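You operate a simulated robot arm through the tools that you are given. There is no shell and no other tool.

You are at the controls of a simulated robot arm. One attempt, no reset.

TASK
Find the warm end cap and move it to the soak plate.
Fine: first check all three end caps with the thermometer; put it back, switched off.

It is judged by the outcome, as a careful person would: the job done as asked, and still so three seconds after it is handed in. It fails if anything else is knocked over, pushed out of place, dropped, spilled or broken. Lids that push on must go on centred and level and be pressed home; caps that screw on are set level and turned clockwise until they are tight.

THE ROBOT
A 6-joint arm with a four-finger gripper, fixed in place. Base frame: the origin is at the foot of the arm, x ahead of it, y to its left, z up. Units: mm, rad, N and s.
Its first joint turns from -2.897 to 2.897 rad. Payload 3.67 kg.
The TCP is the grasp point between the finger pads, 28 mm short of the fingertips. In the tool frame z runs along the fingers and y along their closing line. The gripper opens to 112 mm. The gripper's body begins 73 mm behind the TCP.
Orientation is that of the tool frame in the base frame, as a unit quaternion [w, x, y, z]. With the fingers straight down and closing along the base's y, the tool's x points along the base's -x, its y along +y and its z along -z.

THE INTERFACE
- The arm moves only by the tool apply_moves. Its argument "motion" is a list of rows, each an object (a shift or turn left out is 0, a gripper value left out holds the last) with "offset": the shift along the base's x, y, z in mm, a list of three; "angular": the turn, a rotation vector about the base's x, y, z in degrees, a list of three. In form: [{"offset": [tx, ty, tz], "angular": [wx, wy, wz]}, ...]. A call has 1 to 20 rows; each row is the pose to reach, as a shift and turn from the pose commanded when the call began. "claw" is the finger opening in mm, from 0 to 112, set as the call begins (left out, the last holds). A row lasts 0.2 s, in which the tool goes at most 50 mm and 0.15 rad; a call with a longer step from one row to the next is refused whole, and so is a gripper value outside its range. A pose out of reach is approached as far as the arm can. The call stops where the force on the tool passes 40 N (or 10 N more than at its start, if that is more) or the arm is blocked; 0.2 s more then pass. The fingers move at their own pace and stop on an object; they squeeze with about 36 N. The grip force told is the motor's: it shows also when the fingers shut on nothing. Time passes only in rows, and 0.2 s behind the last, so rows that repeat a pose let the fingers close. It gives the time, the measured TCP pose, the force on the tool (base axes), the opening and the grip force at its end, in the units of the frame above (readings bear some noise), with the torque about the TCP (base axes, N m) and any sound that the robot's microphone picked up.
- Cameras (640 x 400 px; columns grow to the right, rows downward): "scene" is fixed at [401.6, -652.2, 1293.9]; the picture's right is [0.31, 0.95, 0.00], its down [0.84, -0.28, -0.46] and it looks along [-0.44, 0.14, -0.89] (base axes); focal length 214 px, centre (320, 200). "wrist" rides on the gripper at [60, -18, -104] in the tool frame; the picture's right is [0.29, 0.96, 0.00], its down [-0.80, 0.24, -0.55] and it looks along [-0.53, 0.16, 0.83] (tool axes); focal length 234 px, centre (320, 200). There is no depth. A picture from a camera that has moved, and an enlarged one, comes with that camera's place and axes in the base frame and with its lens.
- capture(camera): a new picture of that camera. The clock stands still meanwhile.
- close_up(camera, box): a new picture of the part [left, top, right, bottom] of that camera's present view, enlarged. The clock stands still meanwhile.
- job_done(): hands the job in; it is judged then, once.

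Nothing tells you positions but the pictures and the camera data. Unless the task says otherwise, let go and move clear before handing in.

The tools are called after "Request:" as a command line: name --argument value ..., lists and objects as JSON in quotes. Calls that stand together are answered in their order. apply_moves: Moves the arm, as the interface text tells. Its arguments: {"type":"object","properties":{"motion":{"type":"array","items":{"type":"object","properties":{"offset":{"type":"array","items":{"type":"number"}},"angular":{"type":"array","items":{"type":"number"}}}}},"claw":{"type":"number"}},"required":["motion"]} The other tools are called the same way: capture (camera) takes a picture; close_up (camera, box) takes an enlarged picture of a part of a camera's view; job_done () hands the job in.

At the start:

```text
clock: 0.0
tool_pos: [155.4, -440.7, 1074.3]
ee_rot: [0.0, 0.001, 1.0, 0.0]
contact_force: [-0.7, -0.5, 0.2]
torque: [-0.02, 0.0, 0.0]
gripper_width: 112.1
grip_force: 0.0
```

scene: 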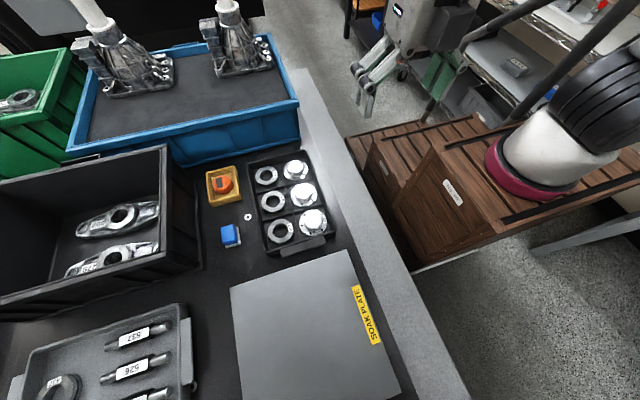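
wrist: 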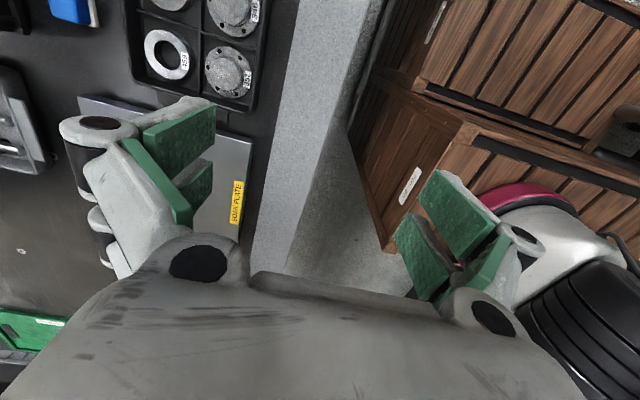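

I see a tray with three rings and three end caps, an orange thermometer in a yellow holder, a blue item, and the soak plate. I'll look closer at these first.

Request:
close_up --camera "scene" --box '[190, 140, 350, 260]'

Request:
close_up --camera "scene" --box '[200, 160, 260, 200]'

Request:
close_up --camera "wrist" --box '[40, 0, 280, 150]'

Request:
close_up --camera "scene" --box '[200, 230, 420, 400]'

```text
3.33 times, centred on (270, 200) of scene
camera zoom: at [401.6, -652.2, 1293.9], right [0.31, 0.95, 0.0], down [0.84, -0.28, -0.46], along [-0.44, 0.14, -0.89], focal length 715 px, centre (487, 200)
```

zoom: 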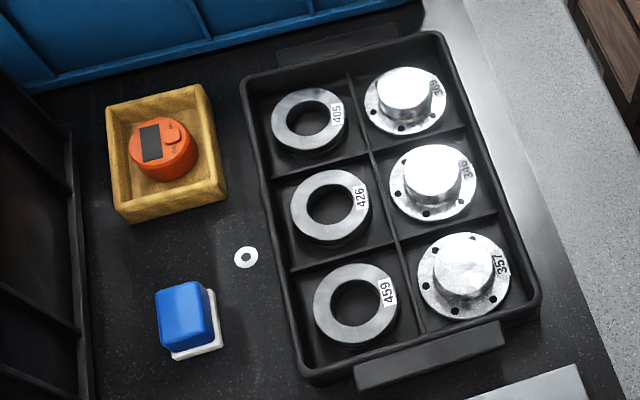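

```text
10.00 times, centred on (230, 180) of scene
camera zoom: at [401.6, -652.2, 1293.9], right [0.31, 0.95, 0.0], down [0.84, -0.28, -0.46], along [-0.44, 0.14, -0.89], focal length 2145 px, centre (1220, 400)
```

zoom: 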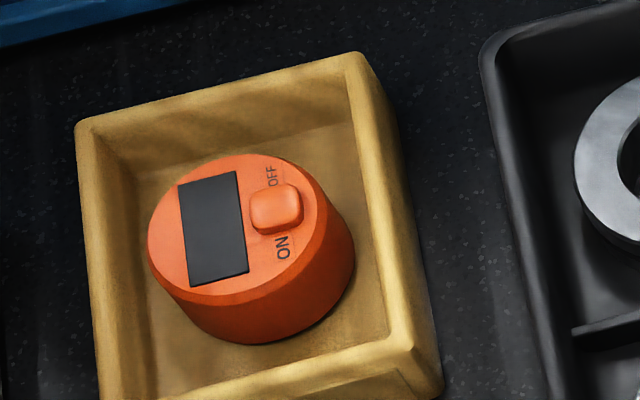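

```text
2.67 times, centred on (160, 75) of wrist
camera zoom: at [94.6, -459.6, 1180.0], right [-0.29, 0.96, 0.0], down [0.8, 0.24, 0.55], along [0.53, 0.16, -0.83], focal length 624 px, centre (747, 533)
```

zoom: 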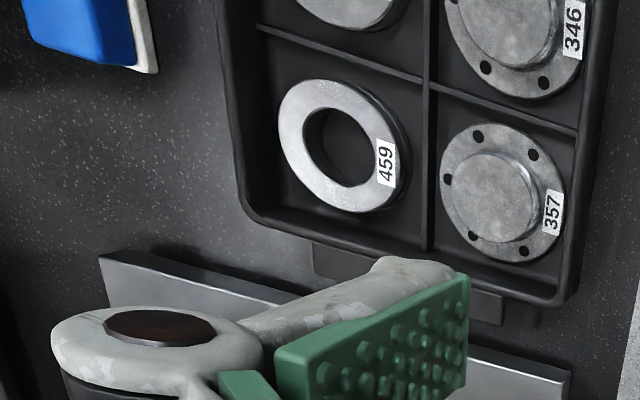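

```text
2.35 times, centred on (310, 315) of scene
camera zoom: at [401.6, -652.2, 1293.9], right [0.31, 0.95, 0.0], down [0.84, -0.28, -0.46], along [-0.44, 0.14, -0.89], focal length 505 px, centre (344, -71)
```

zoom: 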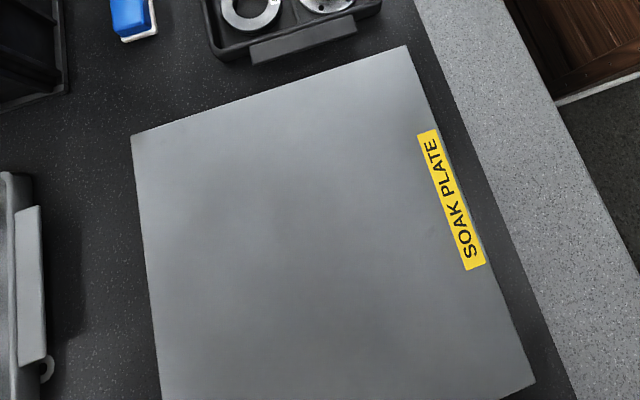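

The work surface appears to be near z≈710. The thermometer is at about (-6, -825), and the caps are at about x = -8, 86 and 186, y ≈ -603. Next I'll move above the thermometer at a safe height and look.

Request:
apply_moves --motion '[{"offset": [-13, -32, -10]}, {"offset": [-27, -64, -20]}, {"offset": [-40, -96, -30]}, {"offset": [-54, -128, -45]}, {"offset": [-67, -160, -60]}, {"offset": [-80, -192, -75]}, {"offset": [-94, -224, -90]}, {"offset": [-107, -256, -105]}, {"offset": [-121, -288, -120]}, {"offset": [-134, -320, -135]}, {"offset": [-148, -352, -155]}, {"offset": [-161, -384, -174]}]' --claw 100

Request:
capture --camera "wrist"

Request:
capture --camera "scene"

```text
clock: 2.6
tool_pos: [-5.8, -825.3, 901.7]
ee_rot: [-0.001, 0.001, 1.0, -0.001]
contact_force: [-0.1, 0.4, 2.1]
torque: [0.0, 0.02, -0.03]
gripper_width: 99.7
grip_force: 0.0
```

```text
taken
camera wrist: at [-66.7, -842.5, 1007.0], right [-0.29, 0.96, 0.0], down [0.8, 0.24, 0.55], along [0.53, 0.16, -0.83], focal length 234 px, centre (320, 200)
```

wrist: 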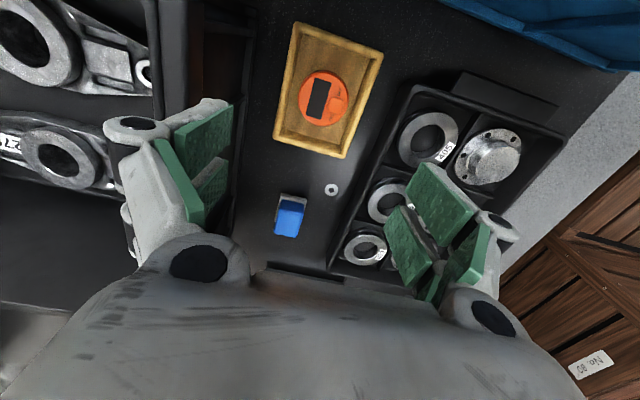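

```text
taken
```

scene: 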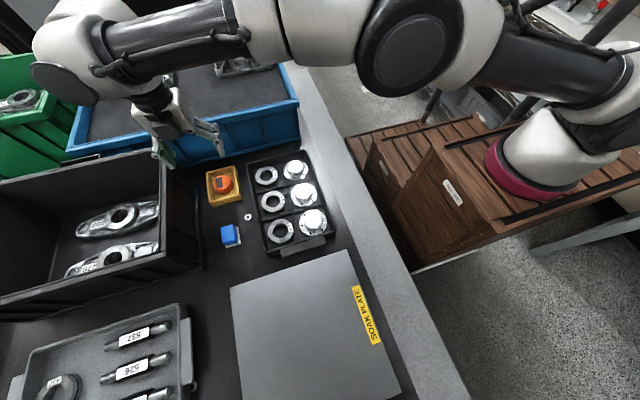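

The thermometer is in view from the wrist camera, so I'll zoom in on it.

Request:
close_up --camera "wrist" --box '[260, 10, 400, 170]'

Request:
close_up --camera "wrist" --box '[290, 60, 360, 135]'

Request:
close_up --camera "wrist" --box '[180, 0, 330, 200]'

```text
2.50 times, centred on (330, 90) of wrist
camera zoom: at [-66.7, -842.5, 1007.0], right [-0.29, 0.96, 0.0], down [0.8, 0.24, 0.55], along [0.53, 0.16, -0.83], focal length 585 px, centre (295, 475)
```

zoom: 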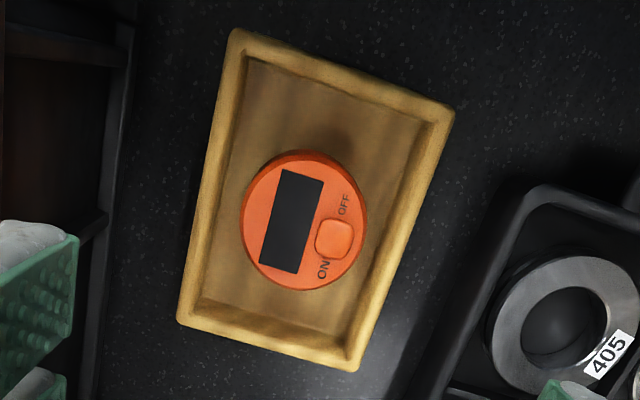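

```text
5.33 times, centred on (325, 98) of wrist
camera zoom: at [-66.7, -842.5, 1007.0], right [-0.29, 0.96, 0.0], down [0.8, 0.24, 0.55], along [0.53, 0.16, -0.83], focal length 1249 px, centre (293, 747)
```

zoom: 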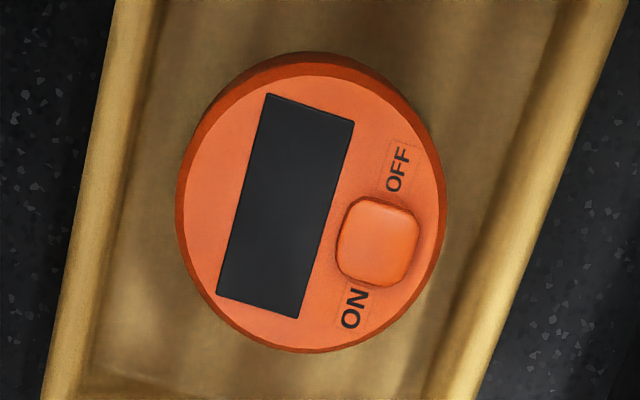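

```text
2.00 times, centred on (255, 100) of wrist
camera zoom: at [-66.7, -842.5, 1007.0], right [-0.29, 0.96, 0.0], down [0.8, 0.24, 0.55], along [0.53, 0.16, -0.83], focal length 468 px, centre (450, 400)
```

zoom: 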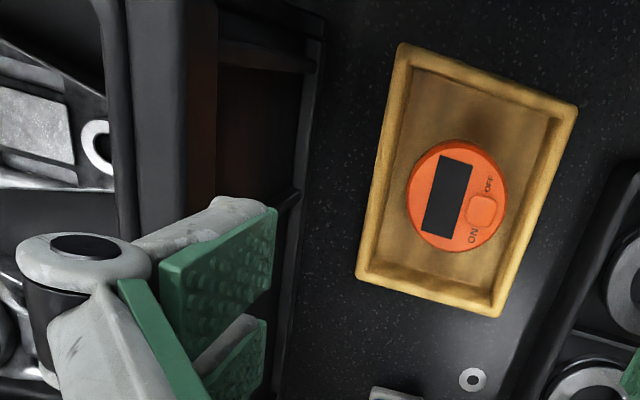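

The box is aligned with the axes and the thermometer is about 52 mm across. I need to know whether its knob is a slider or a rocker, so I'll zoom in on the switch.

Request:
close_up --camera "wrist" --box '[322, 82, 354, 124]'

Request:
close_up --camera "scene" --box '[218, 170, 238, 190]'

```text
9.52 times, centred on (338, 103) of wrist
camera zoom: at [-66.7, -842.5, 1007.0], right [-0.29, 0.96, 0.0], down [0.8, 0.24, 0.55], along [0.53, 0.16, -0.83], focal length 2230 px, centre (149, 1124)
```

zoom: 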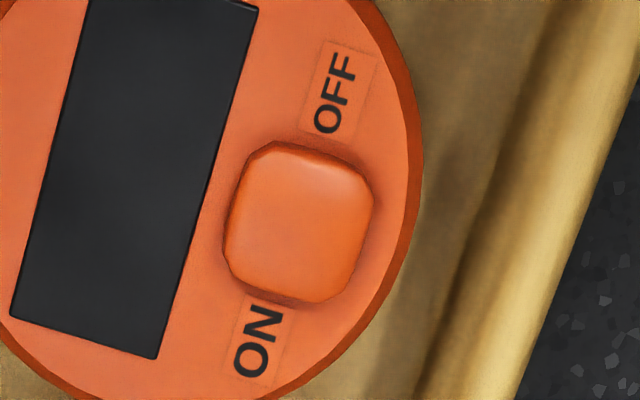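

```text
16.00 times, centred on (228, 180) of scene
camera zoom: at [401.6, -652.2, 1293.9], right [0.31, 0.95, 0.0], down [0.84, -0.28, -0.46], along [-0.44, 0.14, -0.89], focal length 3432 px, centre (1792, 520)
```

zoom: 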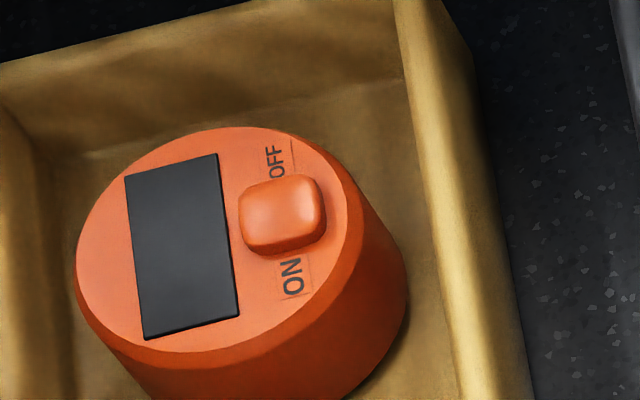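

The knob looks like a rocker, with its ON side toward +x at about (-11, -810). I'll close the fingers, drop to hover over the ON edge, and check the alignment there.

Request:
apply_moves --motion '[{"offset": [0, 5, -20]}, {"offset": [0, 10, -45]}, {"offset": [0.6, 15, -70]}, {"offset": [0.6, 15, -90]}, {"offset": [0.6, 15, -105]}, {"offset": [0.6, 15, -105]}]' --claw 0

Request:
capture --camera "wrist"

Request:
close_up --camera "wrist" --box '[220, 60, 420, 260]'

Request:
close_up --camera "scene" --box '[190, 140, 270, 220]'

```text
clock: 4.0
tool_pos: [-6.9, -809.2, 795.6]
ee_rot: [0.0, 0.001, 1.0, 0.0]
contact_force: [0.4, -0.4, -0.8]
torque: [-0.04, 0.01, -0.01]
gripper_width: 0.0
grip_force: 36.3
```

```text
taken
camera wrist: at [-66.3, -827.5, 901.3], right [-0.29, 0.96, 0.0], down [0.8, 0.24, 0.55], along [0.53, 0.16, -0.83], focal length 234 px, centre (320, 200)
```

wrist: 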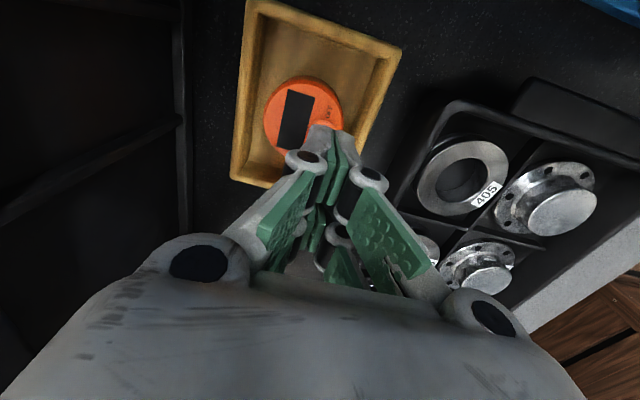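

```text
2.00 times, centred on (320, 160) of wrist
camera zoom: at [-66.3, -827.5, 901.3], right [-0.29, 0.96, 0.0], down [0.8, 0.24, 0.55], along [0.53, 0.16, -0.83], focal length 468 px, centre (320, 280)
```

zoom: 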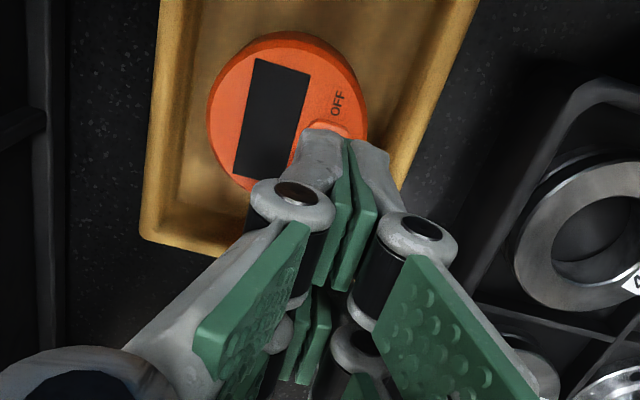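

```text
5.00 times, centred on (230, 180) of scene
camera zoom: at [401.6, -652.2, 1293.9], right [0.31, 0.95, 0.0], down [0.84, -0.28, -0.46], along [-0.44, 0.14, -0.89], focal length 1072 px, centre (770, 300)
```

zoom: 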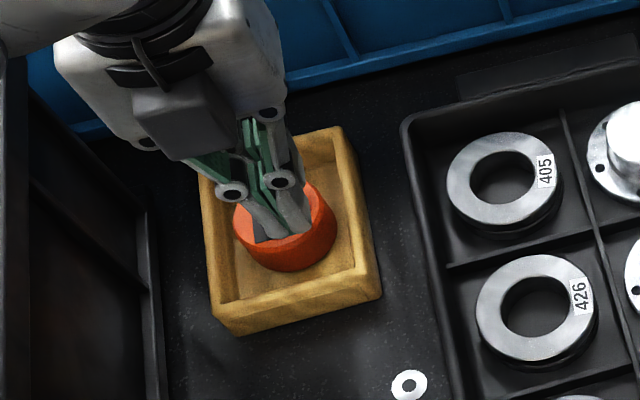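

The model agrees with the picture: puck centre at (-22, -825), top at z≈738. I'll go down slowly on the ON edge.

Request:
apply_moves --motion '[{"offset": [0, 0, -8]}, {"offset": [0, 0, -14]}, {"offset": [0, 0, -18]}, {"offset": [0, 0, -20]}, {"offset": [0, 0, -21]}, {"offset": [0, 0, -22]}]' --claw 0

Request:
close_up --camera "wrist" --box '[220, 60, 420, 260]'

Request:
close_up --camera "scene" --box '[210, 160, 250, 200]'

```text
clock: 5.4
tool_pos: [-6.8, -809.4, 773.3]
ee_rot: [0.0, 0.0, 1.0, -0.001]
contact_force: [-0.4, -0.2, 0.0]
torque: [0.0, 0.0, 0.0]
gripper_width: 6.0
grip_force: 35.7
```

```text
2.00 times, centred on (320, 160) of wrist
camera zoom: at [-65.6, -828.1, 879.1], right [-0.29, 0.96, 0.0], down [0.8, 0.24, 0.55], along [0.53, 0.16, -0.83], focal length 468 px, centre (320, 280)
```

zoom: 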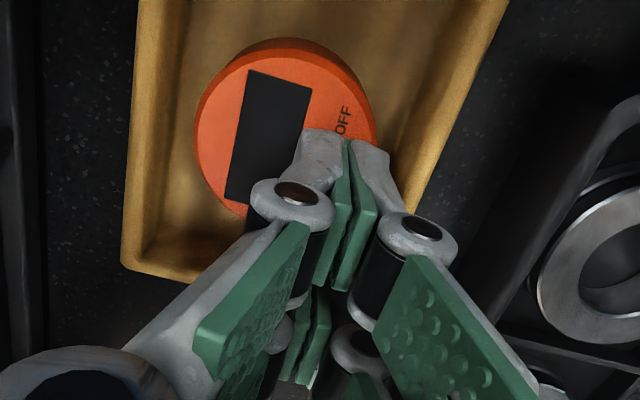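

```text
10.00 times, centred on (230, 180) of scene
camera zoom: at [401.6, -652.2, 1293.9], right [0.31, 0.95, 0.0], down [0.84, -0.28, -0.46], along [-0.44, 0.14, -0.89], focal length 2145 px, centre (1220, 400)
```

zoom: 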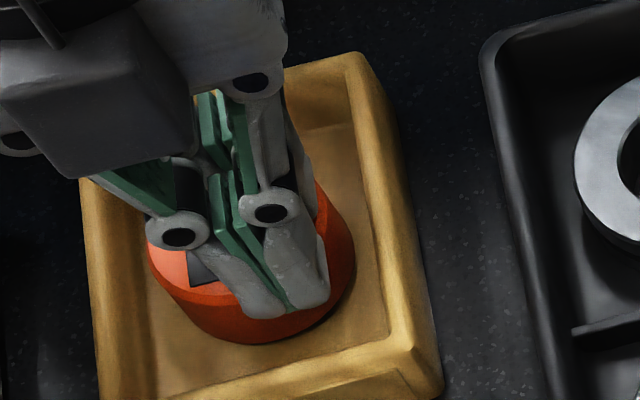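

The opening reads 6 mm where I expected 0. I'll hold still for a moment and read it again.

Request:
apply_moves --motion '[{"offset": [0, 0, 0]}]' --claw 0

Request:
close_up --camera "wrist" --box '[300, 110, 370, 180]'

```text
clock: 5.8
tool_pos: [-4.6, -809.9, 772.7]
ee_rot: [0.0, 0.0, 1.0, -0.001]
contact_force: [-0.4, 0.2, 0.4]
torque: [0.0, 0.02, 0.0]
gripper_width: 5.8
grip_force: 35.9
```

```text
5.71 times, centred on (335, 145) of wrist
camera zoom: at [-65.6, -828.1, 879.1], right [-0.29, 0.96, 0.0], down [0.8, 0.24, 0.55], along [0.53, 0.16, -0.83], focal length 1338 px, centre (234, 514)
```

zoom: 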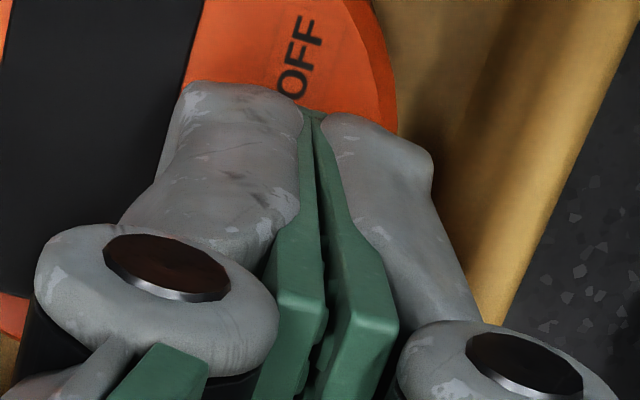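

The pads look closed and there's no force yet, so I'll keep going down in small steps.

Request:
apply_moves --motion '[{"offset": [0, 0, -0.7]}, {"offset": [0, 0, -1.4]}, {"offset": [0, 0, -2.1]}, {"offset": [0, 0, -2.8]}]' --claw 0

Request:
close_up --camera "wrist" --box '[260, 70, 380, 190]'

```text
clock: 6.8
tool_pos: [-4.8, -809.8, 770.8]
ee_rot: [0.0, 0.001, 1.0, 0.0]
contact_force: [0.6, 0.6, 3.1]
torque: [0.05, 0.03, -0.06]
gripper_width: 6.2
grip_force: 35.4
heard: click
```

```text
3.33 times, centred on (320, 130) of wrist
camera zoom: at [-65.5, -828.5, 876.4], right [-0.29, 0.96, 0.0], down [0.8, 0.24, 0.55], along [0.53, 0.16, -0.83], focal length 781 px, centre (320, 433)
```

zoom: 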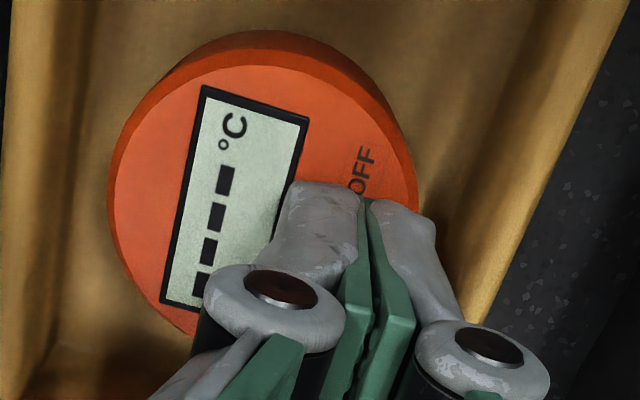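

There was a click and the display came on, showing "--- °C". Next I'll rise, turn the gripper -90° so it closes along x (more room in the box), and centre over the puck.

Request:
apply_moves --motion '[{"offset": [0, 0, 20]}, {"offset": [0, 0, 50]}, {"offset": [0, 0, 69.5]}, {"offset": [-2, -1, 69.5], "angular": [0, 0, -8]}, {"offset": [-4, -3, 69.5], "angular": [0, 0, -16]}, {"offset": [-6, -5, 69.5], "angular": [0, 0, -24]}, {"offset": [-8, -7, 69.5], "angular": [0, 0, -32]}, {"offset": [-10, -9, 69.5], "angular": [0, 0, -40]}, {"offset": [-12, -11, 69.5], "angular": [0, 0, -48]}, {"offset": [-14, -13, 69.5], "angular": [0, 0, -56]}, {"offset": [-16, -15.3, 69.5], "angular": [0, 0, -64]}, {"offset": [-17, -15.3, 69.5], "angular": [0, 0, -72]}, {"offset": [-17, -15.3, 69.5], "angular": [0, 0, -80]}, {"offset": [-17, -15.3, 69.5], "angular": [0, 0, -88]}, {"offset": [-17, -15.3, 69.5], "angular": [0, 0, -90]}, {"offset": [-17, -15.3, 69.5], "angular": [0, 0, -90]}]' --claw 0

Request:
apply_moves --motion '[{"offset": [0, 0, 0]}, {"offset": [0, 0, 0]}]' --claw 62

Request:
capture --camera "wrist"

Request:
close_up --camera "wrist" --box '[220, 60, 420, 220]'

Request:
close_up --camera "scene" --box '[190, 130, 270, 210]'

```text
clock: 10.2
tool_pos: [-22.5, -826.6, 840.1]
ee_rot: [-0.002, 0.708, 0.706, 0.0]
contact_force: [0.2, -0.2, 0.4]
torque: [0.03, -0.04, 0.01]
gripper_width: 0.0
grip_force: 35.7
```

```text
clock: 10.8
tool_pos: [-23.5, -826.3, 839.3]
ee_rot: [0.0, 0.708, 0.706, -0.001]
contact_force: [0.1, 0.0, -0.6]
torque: [0.01, 0.01, 0.0]
gripper_width: 62.2
grip_force: 0.1
```

```text
taken
camera wrist: at [-41.5, -766.6, 945.6], right [0.96, 0.29, 0.0], down [0.24, -0.8, 0.55], along [0.16, -0.53, -0.83], focal length 234 px, centre (320, 200)
```

wrist: 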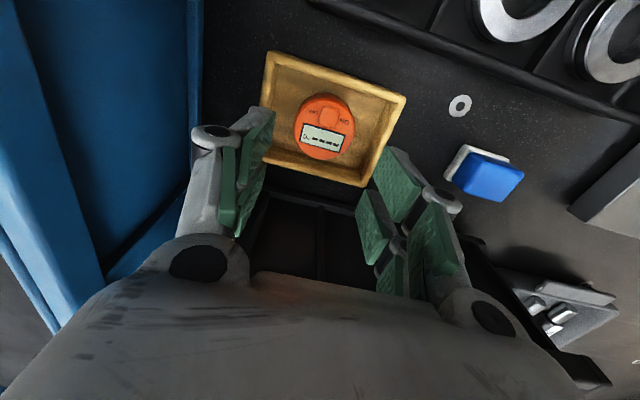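

```text
2.50 times, centred on (320, 140) of wrist
camera zoom: at [-41.5, -766.6, 945.6], right [0.96, 0.29, 0.0], down [0.24, -0.8, 0.55], along [0.16, -0.53, -0.83], focal length 585 px, centre (320, 350)
```

zoom: 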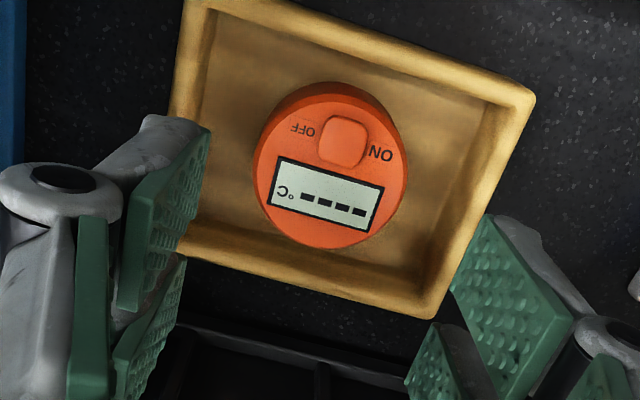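

```text
5.00 times, centred on (230, 170) of scene
camera zoom: at [401.6, -652.2, 1293.9], right [0.31, 0.95, 0.0], down [0.84, -0.28, -0.46], along [-0.44, 0.14, -0.89], focal length 1072 px, centre (770, 350)
```

zoom: 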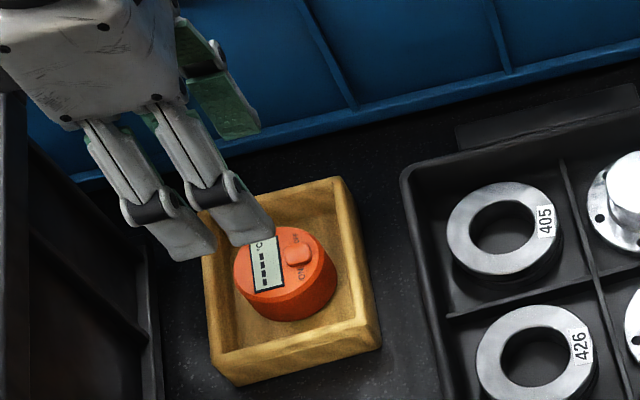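

The puck centre is nearer x≈-19.5, so I'll shift slightly, lower to just above the rim, and check the finger clearance.

Request:
apply_moves --motion '[{"offset": [3, 0.5, -20]}, {"offset": [3, 0.5, -45]}, {"offset": [3, 0.5, -60]}, {"offset": [3, 0.5, -70]}, {"offset": [3, 0.5, -70]}]' --claw 61

Request:
close_up --camera "wrist" --box '[200, 60, 440, 260]'

Request:
close_up --camera "scene" --box '[200, 150, 260, 210]'

```text
clock: 12.0
tool_pos: [-20.2, -826.3, 772.3]
ee_rot: [0.0, 0.708, 0.706, -0.001]
contact_force: [-0.1, -0.2, 0.7]
torque: [0.01, 0.02, 0.03]
gripper_width: 61.1
grip_force: 0.0
```

```text
2.00 times, centred on (320, 160) of wrist
camera zoom: at [-37.5, -766.6, 876.7], right [0.96, 0.29, 0.0], down [0.24, -0.8, 0.55], along [0.16, -0.53, -0.83], focal length 468 px, centre (320, 280)
```

zoom: 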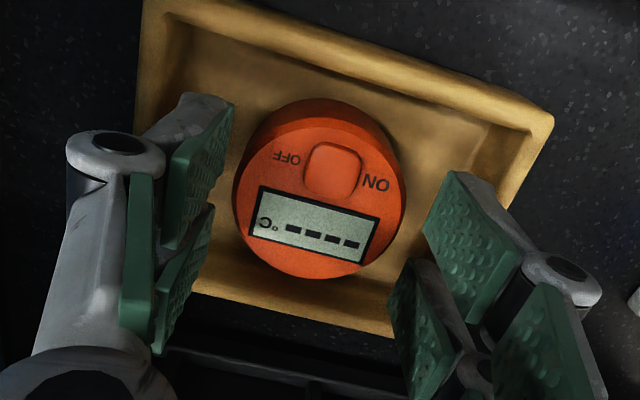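

```text
6.67 times, centred on (230, 180) of scene
camera zoom: at [401.6, -652.2, 1293.9], right [0.31, 0.95, 0.0], down [0.84, -0.28, -0.46], along [-0.44, 0.14, -0.89], focal length 1430 px, centre (920, 333)
```

zoom: 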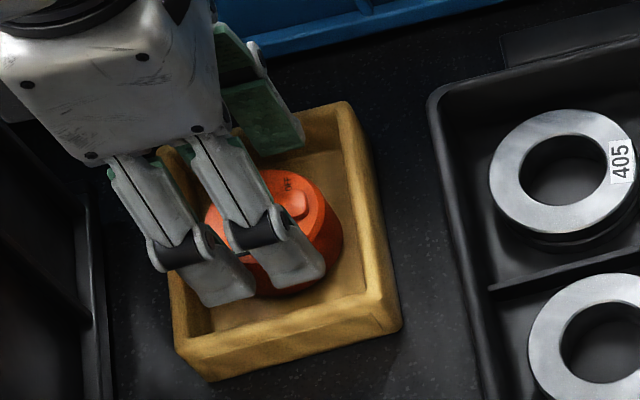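

Alignment is good apart from a small shift in y. Now I'll go down into the box and grip the puck.

Request:
apply_moves --motion '[{"offset": [-0.5, 2, -6]}, {"offset": [-0.5, 2, -12]}, {"offset": [-0.5, 2, -16]}, {"offset": [-0.5, 2, -19]}, {"offset": [-0.5, 2, -19]}]' --claw 61

Request:
close_up --camera "wrist" --box '[200, 60, 440, 260]'

```text
clock: 13.2
tool_pos: [-18.9, -822.5, 750.8]
ee_rot: [-0.001, 0.708, 0.706, 0.0]
contact_force: [0.6, -1.0, -0.8]
torque: [-0.02, 0.03, -0.02]
gripper_width: 60.9
grip_force: 0.0
```

```text
2.00 times, centred on (320, 160) of wrist
camera zoom: at [-37.7, -763.6, 856.6], right [0.96, 0.29, 0.0], down [0.24, -0.8, 0.55], along [0.16, -0.53, -0.83], focal length 468 px, centre (320, 280)
```

zoom: 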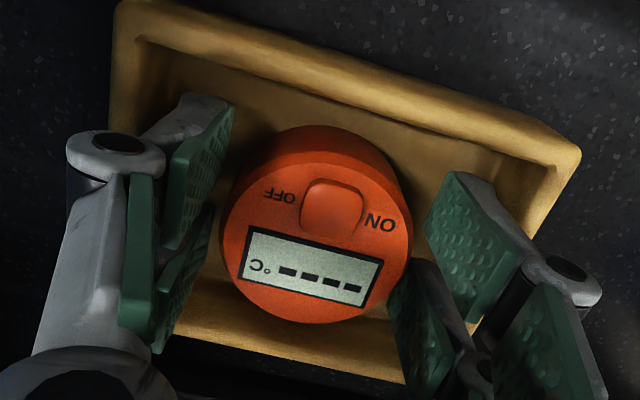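

The fingers straddle the puck cleanly, so I'm closing.

Request:
apply_moves --motion '[{"offset": [0, 0, 0]}, {"offset": [0, 0, 0]}, {"offset": [0, 0, 0]}]' --claw 40

Request:
close_up --camera "wrist" --box '[200, 60, 440, 260]'

```text
clock: 14.0
tool_pos: [-18.8, -823.6, 750.8]
ee_rot: [-0.002, 0.708, 0.706, -0.001]
contact_force: [0.3, 0.4, 1.1]
torque: [0.01, -0.03, 0.0]
gripper_width: 51.9
grip_force: 35.9
```

```text
2.00 times, centred on (320, 160) of wrist
camera zoom: at [-37.7, -763.7, 856.8], right [0.96, 0.29, 0.0], down [0.24, -0.8, 0.55], along [0.16, -0.53, -0.83], focal length 468 px, centre (320, 280)
```

zoom: 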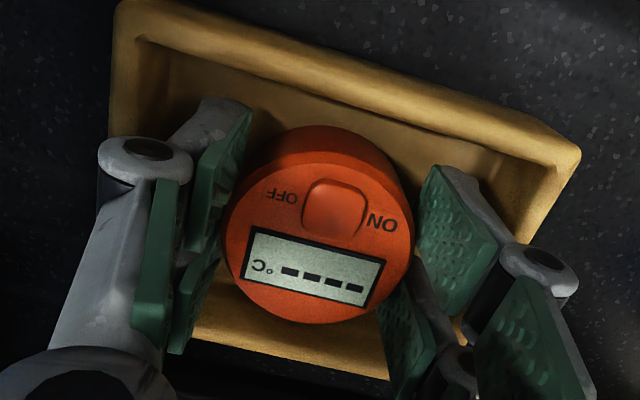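

It's gripped at 51.9 mm. I'll lift straight up and carry it over the first cap (369).

Request:
apply_moves --motion '[{"offset": [0, 0, 10]}, {"offset": [0, 0, 30]}, {"offset": [0, 0, 60]}, {"offset": [0, 0, 90]}, {"offset": [1, 30, 95]}, {"offset": [2, 70, 95]}, {"offset": [4, 110, 95]}, {"offset": [6, 150, 95]}, {"offset": [8, 190, 95]}, {"offset": [8.5, 212, 95]}, {"offset": [8.5, 220, 95]}, {"offset": [8.5, 220, 95]}]' --claw 40

Request:
capture --camera "wrist"

Request:
close_up --camera "scene" --box '[230, 110, 350, 210]'

```text
clock: 16.6
tool_pos: [-11.2, -604.4, 848.0]
ee_rot: [-0.001, 0.708, 0.706, -0.001]
contact_force: [0.5, -0.5, -0.9]
torque: [0.0, 0.0, 0.0]
gripper_width: 51.9
grip_force: 35.7
```

```text
taken
camera wrist: at [-29.4, -543.9, 952.4], right [0.96, 0.29, 0.0], down [0.24, -0.8, 0.55], along [0.16, -0.53, -0.83], focal length 234 px, centre (320, 200)
```

wrist: 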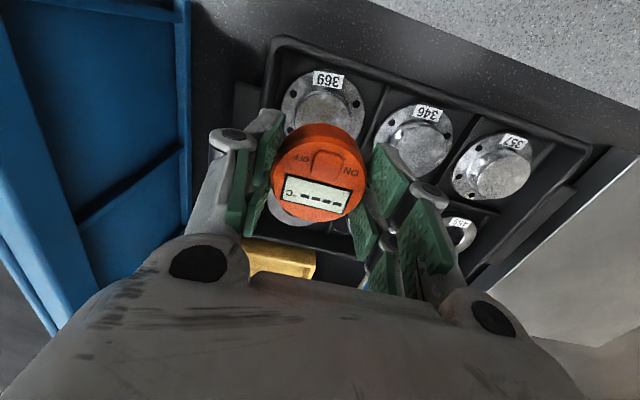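

```text
4.00 times, centred on (290, 160) of scene
camera zoom: at [401.6, -652.2, 1293.9], right [0.31, 0.95, 0.0], down [0.84, -0.28, -0.46], along [-0.44, 0.14, -0.89], focal length 858 px, centre (440, 360)
```

zoom: 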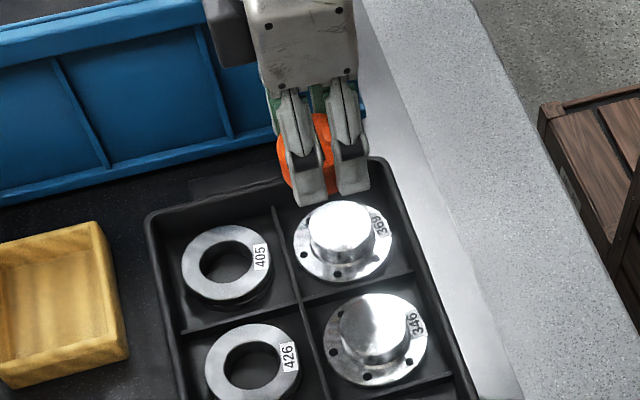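

My refined cap centres are x≈-8, 88 and 184, with y≈-600. I'll lower the thermometer toward cap 369 and watch the display.

Request:
apply_moves --motion '[{"offset": [3, 2, -15]}, {"offset": [3, 2, -35]}, {"offset": [3, 2, -50]}, {"offset": [3, 2, -55]}, {"offset": [3, 2, -55]}]' --claw 40

Request:
close_up --camera "wrist" --box '[200, 60, 440, 260]'

Request:
close_up --camera "scene" --box '[260, 140, 340, 220]'

```text
clock: 17.8
tool_pos: [-8.6, -601.3, 791.2]
ee_rot: [0.0, 0.708, 0.706, 0.0]
contact_force: [-0.7, 0.7, -1.4]
torque: [0.0, 0.01, -0.01]
gripper_width: 51.6
grip_force: 36.1
```

```text
2.00 times, centred on (320, 160) of wrist
camera zoom: at [-26.6, -541.3, 896.8], right [0.96, 0.29, 0.0], down [0.24, -0.8, 0.55], along [0.16, -0.53, -0.83], focal length 468 px, centre (320, 280)
```

zoom: 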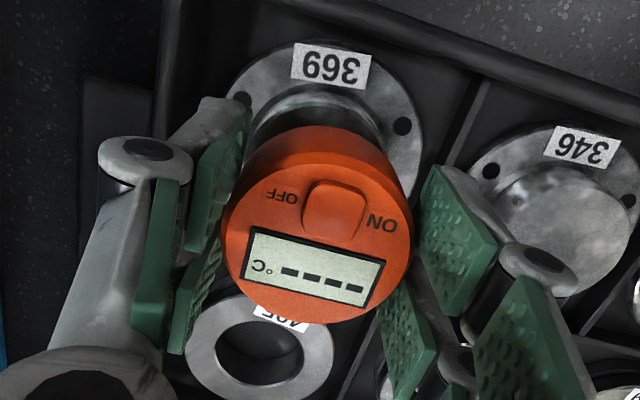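

```text
5.00 times, centred on (300, 180) of scene
camera zoom: at [401.6, -652.2, 1293.9], right [0.31, 0.95, 0.0], down [0.84, -0.28, -0.46], along [-0.44, 0.14, -0.89], focal length 1072 px, centre (420, 300)
```

zoom: 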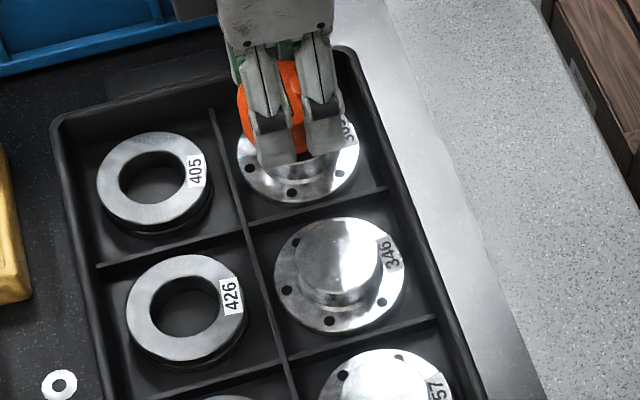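

There's no reading yet, so I'll lower gently toward contact.

Request:
apply_moves --motion '[{"offset": [0, 0, -4]}, {"offset": [0, 0, -7]}, {"offset": [0, 0, -9]}, {"offset": [0, 0, -10]}]' --claw 40

Request:
close_up --camera "wrist" --box '[200, 60, 440, 260]'

```text
clock: 18.8
tool_pos: [-9.8, -601.9, 781.9]
ee_rot: [-0.001, 0.708, 0.707, -0.001]
contact_force: [-0.4, 0.5, -1.3]
torque: [-0.01, 0.01, 0.0]
gripper_width: 51.7
grip_force: 36.4
```

```text
2.00 times, centred on (320, 160) of wrist
camera zoom: at [-26.8, -541.9, 887.0], right [0.96, 0.29, 0.0], down [0.24, -0.8, 0.55], along [0.16, -0.53, -0.83], focal length 468 px, centre (320, 280)
```

zoom: 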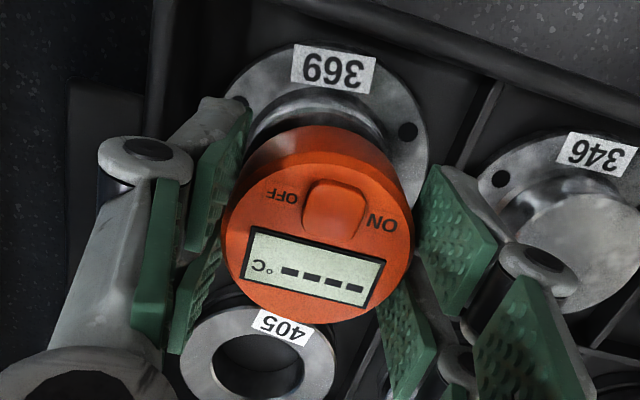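

The cap centre looks about 5 mm further in +y than where I am. I'll shift over and keep lowering in small steps.

Request:
apply_moves --motion '[{"offset": [0.5, 2, 2]}, {"offset": [1, 6, 2]}, {"offset": [1, 6, 0]}, {"offset": [1, 6, -1]}, {"offset": [1, 6, -2]}, {"offset": [1, 6, -3]}]' --claw 40

Request:
close_up --camera "wrist" --box '[200, 60, 440, 260]'

Request:
close_up --camera "scene" --box '[260, 140, 340, 220]'

```text
clock: 20.2
tool_pos: [-7.3, -595.2, 779.8]
ee_rot: [-0.002, 0.707, 0.707, 0.0]
contact_force: [-1.2, 1.3, 7.7]
torque: [0.06, 0.06, -0.02]
gripper_width: 51.9
grip_force: 35.9
```

```text
2.00 times, centred on (320, 160) of wrist
camera zoom: at [-26.1, -535.6, 884.7], right [0.96, 0.29, 0.0], down [0.24, -0.8, 0.55], along [0.16, -0.53, -0.83], focal length 468 px, centre (320, 280)
```

zoom: 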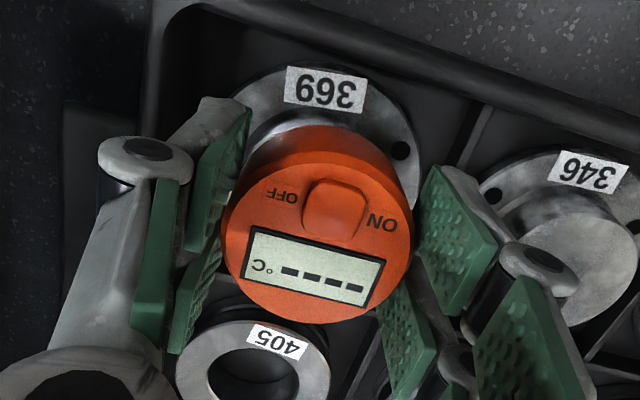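

```text
5.00 times, centred on (300, 180) of scene
camera zoom: at [401.6, -652.2, 1293.9], right [0.31, 0.95, 0.0], down [0.84, -0.28, -0.46], along [-0.44, 0.14, -0.89], focal length 1072 px, centre (420, 300)
```

zoom: 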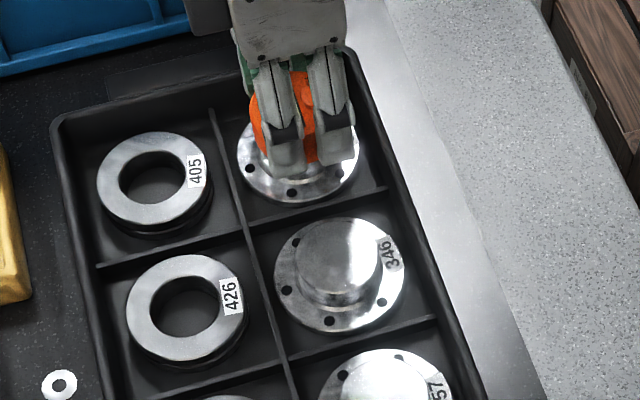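

Contact made at about 8 N. I'll hold here so the thermometer can settle.

Request:
apply_moves --motion '[{"offset": [0, 0, 0]}, {"offset": [0, 0, 0]}, {"offset": [0, 0, 0]}, {"offset": [0, 0, 0]}, {"offset": [0, 0, 0]}, {"offset": [0, 0, 0]}, {"offset": [0, 0, 0]}]' --claw 40

Request:
close_up --camera "wrist" --box '[270, 130, 370, 230]'

```text
clock: 21.8
tool_pos: [-7.2, -594.3, 778.4]
ee_rot: [0.0, 0.708, 0.706, -0.001]
contact_force: [-1.9, -1.9, 16.3]
torque: [-0.09, 0.03, 0.02]
gripper_width: 51.6
grip_force: 35.9
```

```text
4.00 times, centred on (320, 180) of wrist
camera zoom: at [-25.9, -535.6, 884.5], right [0.96, 0.29, 0.0], down [0.24, -0.8, 0.55], along [0.16, -0.53, -0.83], focal length 937 px, centre (320, 280)
```

zoom: 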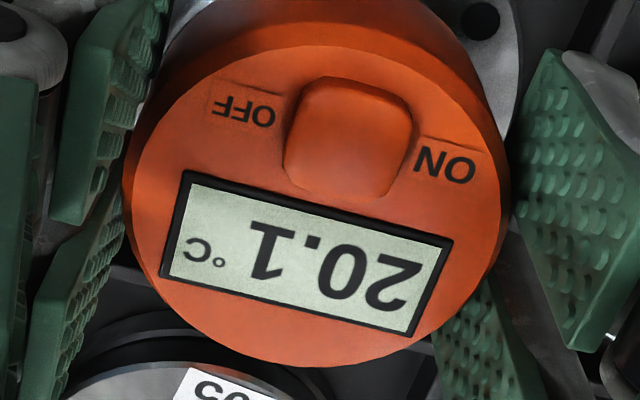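

It reads 20.1 °C. I'll ease off slightly and hold longer to see whether the value is stable.

Request:
apply_moves --motion '[{"offset": [0, 0, 0.4]}, {"offset": [0, 0, 0.4]}, {"offset": [0, 0, 0.4]}, {"offset": [0, 0, 0.4]}, {"offset": [0, 0, 0.4]}, {"offset": [0, 0, 0.4]}, {"offset": [0, 0, 0.4]}, {"offset": [0, 0, 0.4]}]' --claw 40

Request:
close_up --camera "wrist" --box '[270, 130, 370, 230]'

```text
clock: 23.6
tool_pos: [-7.8, -594.7, 779.3]
ee_rot: [0.0, 0.708, 0.706, 0.0]
contact_force: [0.2, -2.2, 9.2]
torque: [-0.08, 0.01, -0.01]
gripper_width: 51.5
grip_force: 36.3
```

```text
4.00 times, centred on (320, 180) of wrist
camera zoom: at [-25.7, -535.4, 884.5], right [0.96, 0.29, 0.0], down [0.24, -0.8, 0.55], along [0.16, -0.53, -0.83], focal length 937 px, centre (320, 280)
```

zoom: 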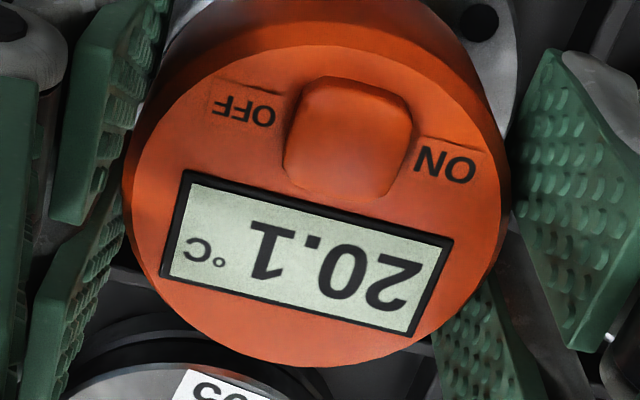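

Cap 369 is stable at 20.1 °C. Next is cap 346 at about (88.5, -596).

Request:
apply_moves --motion '[{"offset": [0, 0, 5]}, {"offset": [0, 0, 20]}, {"offset": [0, 0, 32]}, {"offset": [30, 0, 32]}, {"offset": [65, -1, 32]}, {"offset": [96, -1, 32]}, {"offset": [96, -1, 20]}, {"offset": [96, -1, 8]}, {"offset": [96, -1, 4]}, {"offset": [96, -1, 3]}]' --claw 40

Request:
close_up --camera "wrist" --box '[200, 60, 440, 260]'

Request:
close_up --camera "scene" --box '[260, 140, 340, 220]'

```text
clock: 25.8
tool_pos: [88.4, -596.2, 781.0]
ee_rot: [0.0, 0.708, 0.707, 0.0]
contact_force: [-0.7, 0.1, 0.2]
torque: [0.02, 0.04, 0.0]
gripper_width: 51.7
grip_force: 35.4
```

```text
2.00 times, centred on (320, 160) of wrist
camera zoom: at [69.7, -537.1, 886.6], right [0.96, 0.29, 0.0], down [0.24, -0.8, 0.55], along [0.16, -0.53, -0.83], focal length 468 px, centre (320, 280)
```

zoom: 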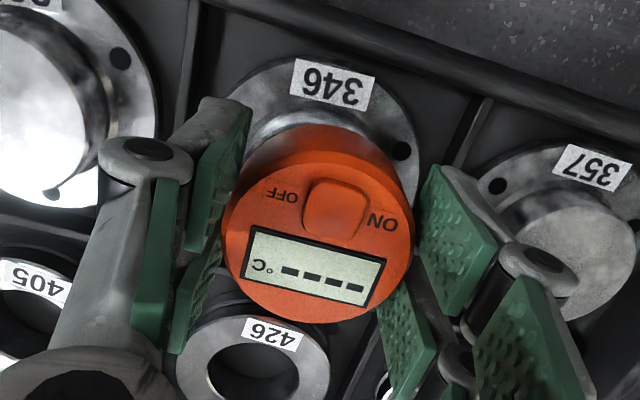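

```text
5.00 times, centred on (300, 180) of scene
camera zoom: at [401.6, -652.2, 1293.9], right [0.31, 0.95, 0.0], down [0.84, -0.28, -0.46], along [-0.44, 0.14, -0.89], focal length 1072 px, centre (420, 300)
```

zoom: 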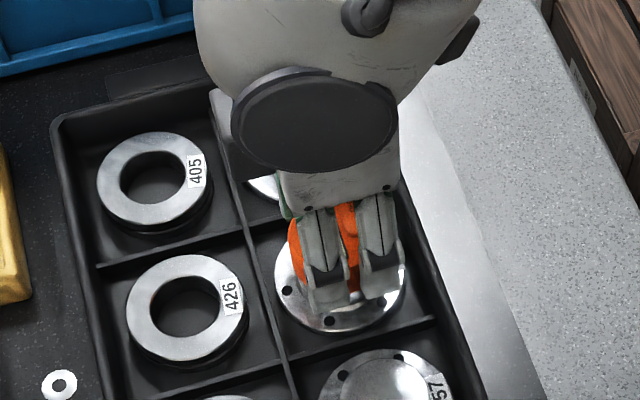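

It's aligned the same way as on the first cap. I'll make contact and hold.

Request:
apply_moves --motion '[{"offset": [0, 0, -1]}, {"offset": [0, 0, -2]}, {"offset": [0, 0, -2.6]}, {"offset": [0, 0, -3]}, {"offset": [0, 0, -3]}, {"offset": [0, 0, -3]}, {"offset": [0, 0, -3]}, {"offset": [0, 0, -3]}, {"offset": [0, 0, -3]}, {"offset": [0, 0, -3]}, {"offset": [0, 0, -3]}, {"offset": [0, 0, -3]}, {"offset": [0, 0, -3]}, {"offset": [0, 0, -3]}, {"offset": [0, 0, -3]}, {"offset": [0, 0, -3]}]' --claw 40

Request:
close_up --camera "wrist" --box '[270, 130, 370, 230]'

```text
clock: 29.2
tool_pos: [87.6, -596.8, 779.5]
ee_rot: [0.0, 0.708, 0.706, -0.001]
contact_force: [-0.2, -2.1, 8.2]
torque: [-0.05, -0.02, 0.03]
gripper_width: 51.6
grip_force: 36.6
```

```text
4.00 times, centred on (320, 180) of wrist
camera zoom: at [70.2, -537.1, 884.5], right [0.96, 0.29, 0.0], down [0.24, -0.8, 0.55], along [0.16, -0.53, -0.83], focal length 937 px, centre (320, 280)
```

zoom: 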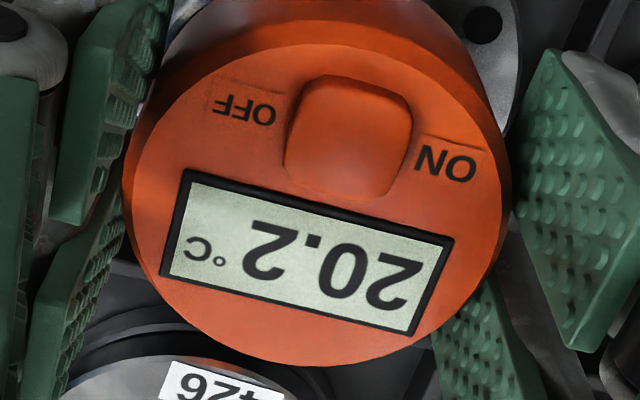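

Cap 346 reads 20.2 °C. Next is cap 357, another 96 mm along x.

Request:
apply_moves --motion '[{"offset": [0, 0, 5]}, {"offset": [0, 0, 20]}, {"offset": [0, 0, 32]}, {"offset": [30, 0, 32]}, {"offset": [65, 0, 32]}, {"offset": [96, 0.5, 32]}, {"offset": [96, 0.5, 20]}, {"offset": [96, 0.5, 8]}, {"offset": [96, 0.5, 4]}, {"offset": [96, 0.5, 3]}]' --claw 40

Request:
close_up --camera "wrist" --box '[200, 60, 440, 260]'

```text
clock: 31.4
tool_pos: [184.3, -595.5, 781.7]
ee_rot: [0.0, 0.708, 0.706, -0.001]
contact_force: [-0.2, 0.1, -0.9]
torque: [0.0, -0.02, 0.03]
gripper_width: 51.7
grip_force: 36.1
```

```text
2.00 times, centred on (320, 160) of wrist
camera zoom: at [166.2, -536.4, 887.1], right [0.96, 0.29, 0.0], down [0.24, -0.8, 0.55], along [0.16, -0.53, -0.83], focal length 468 px, centre (320, 280)
```

zoom: 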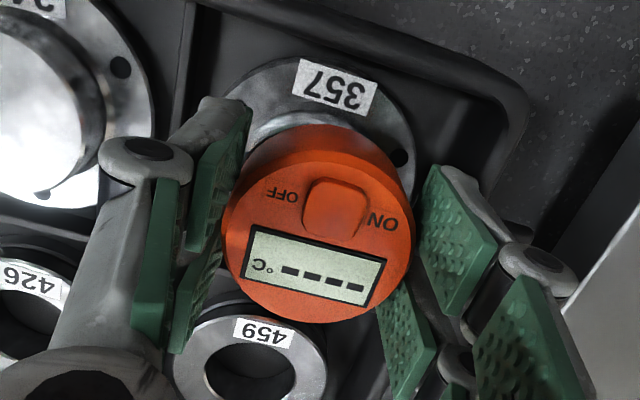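

It's aligned over cap 357. I'll make contact and hold.

Request:
apply_moves --motion '[{"offset": [0, 0, -1]}, {"offset": [0, 0, -2]}, {"offset": [0, 0, -2.6]}, {"offset": [0, 0, -3]}, {"offset": [0, 0, -3]}, {"offset": [0, 0, -3]}, {"offset": [0, 0, -3]}, {"offset": [0, 0, -3]}, {"offset": [0, 0, -3]}, {"offset": [0, 0, -3]}, {"offset": [0, 0, -3]}, {"offset": [0, 0, -3]}, {"offset": [0, 0, -3]}, {"offset": [0, 0, -3]}, {"offset": [0, 0, -3]}, {"offset": [0, 0, -3]}]' --claw 40

Request:
close_up --camera "wrist" --box '[270, 130, 370, 230]'

```text
clock: 34.8
tool_pos: [184.2, -596.1, 779.2]
ee_rot: [0.0, 0.708, 0.706, -0.001]
contact_force: [0.2, -0.1, -0.4]
torque: [0.01, 0.01, 0.01]
gripper_width: 51.8
grip_force: 36.1
```

```text
4.00 times, centred on (320, 180) of wrist
camera zoom: at [166.0, -536.2, 885.1], right [0.96, 0.29, 0.0], down [0.24, -0.8, 0.55], along [0.16, -0.53, -0.83], focal length 937 px, centre (320, 280)
```

zoom: 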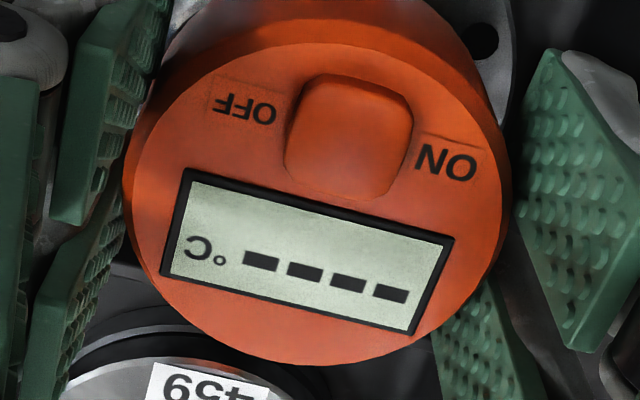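

No contact yet, so I'll go a little lower and hold.

Request:
apply_moves --motion '[{"offset": [0, 0, -0.5]}, {"offset": [0, 0, -1]}, {"offset": [0, 0, -1.3]}, {"offset": [0, 0, -1.3]}]' --claw 40

Request:
apply_moves --motion '[{"offset": [0, 0, 0]}, {"offset": [0, 0, 0]}, {"offset": [0, 0, 0]}, {"offset": [0, 0, 0]}, {"offset": [0, 0, 0]}, {"offset": [0, 0, 0]}, {"offset": [0, 0, 0]}, {"offset": [0, 0, 0]}, {"offset": [0, 0, 0]}, {"offset": [0, 0, 0]}]' --claw 40

Request:
close_up --camera "wrist" --box '[270, 130, 370, 230]'

```text
clock: 35.8
tool_pos: [183.7, -595.7, 777.8]
ee_rot: [0.001, 0.708, 0.706, -0.001]
contact_force: [0.0, 1.3, 23.8]
torque: [-0.01, 0.09, 0.0]
gripper_width: 51.9
grip_force: 36.5
```

```text
clock: 38.0
tool_pos: [183.9, -595.1, 778.5]
ee_rot: [0.0, 0.707, 0.707, -0.001]
contact_force: [0.8, -5.3, 29.1]
torque: [-0.25, -0.03, 0.05]
gripper_width: 51.5
grip_force: 35.9
```

```text
4.00 times, centred on (320, 180) of wrist
camera zoom: at [166.0, -535.7, 883.8], right [0.96, 0.29, 0.0], down [0.24, -0.8, 0.55], along [0.16, -0.53, -0.83], focal length 937 px, centre (320, 280)
```

zoom: 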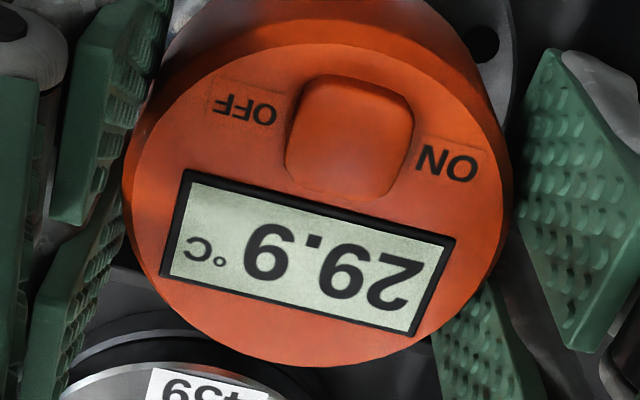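

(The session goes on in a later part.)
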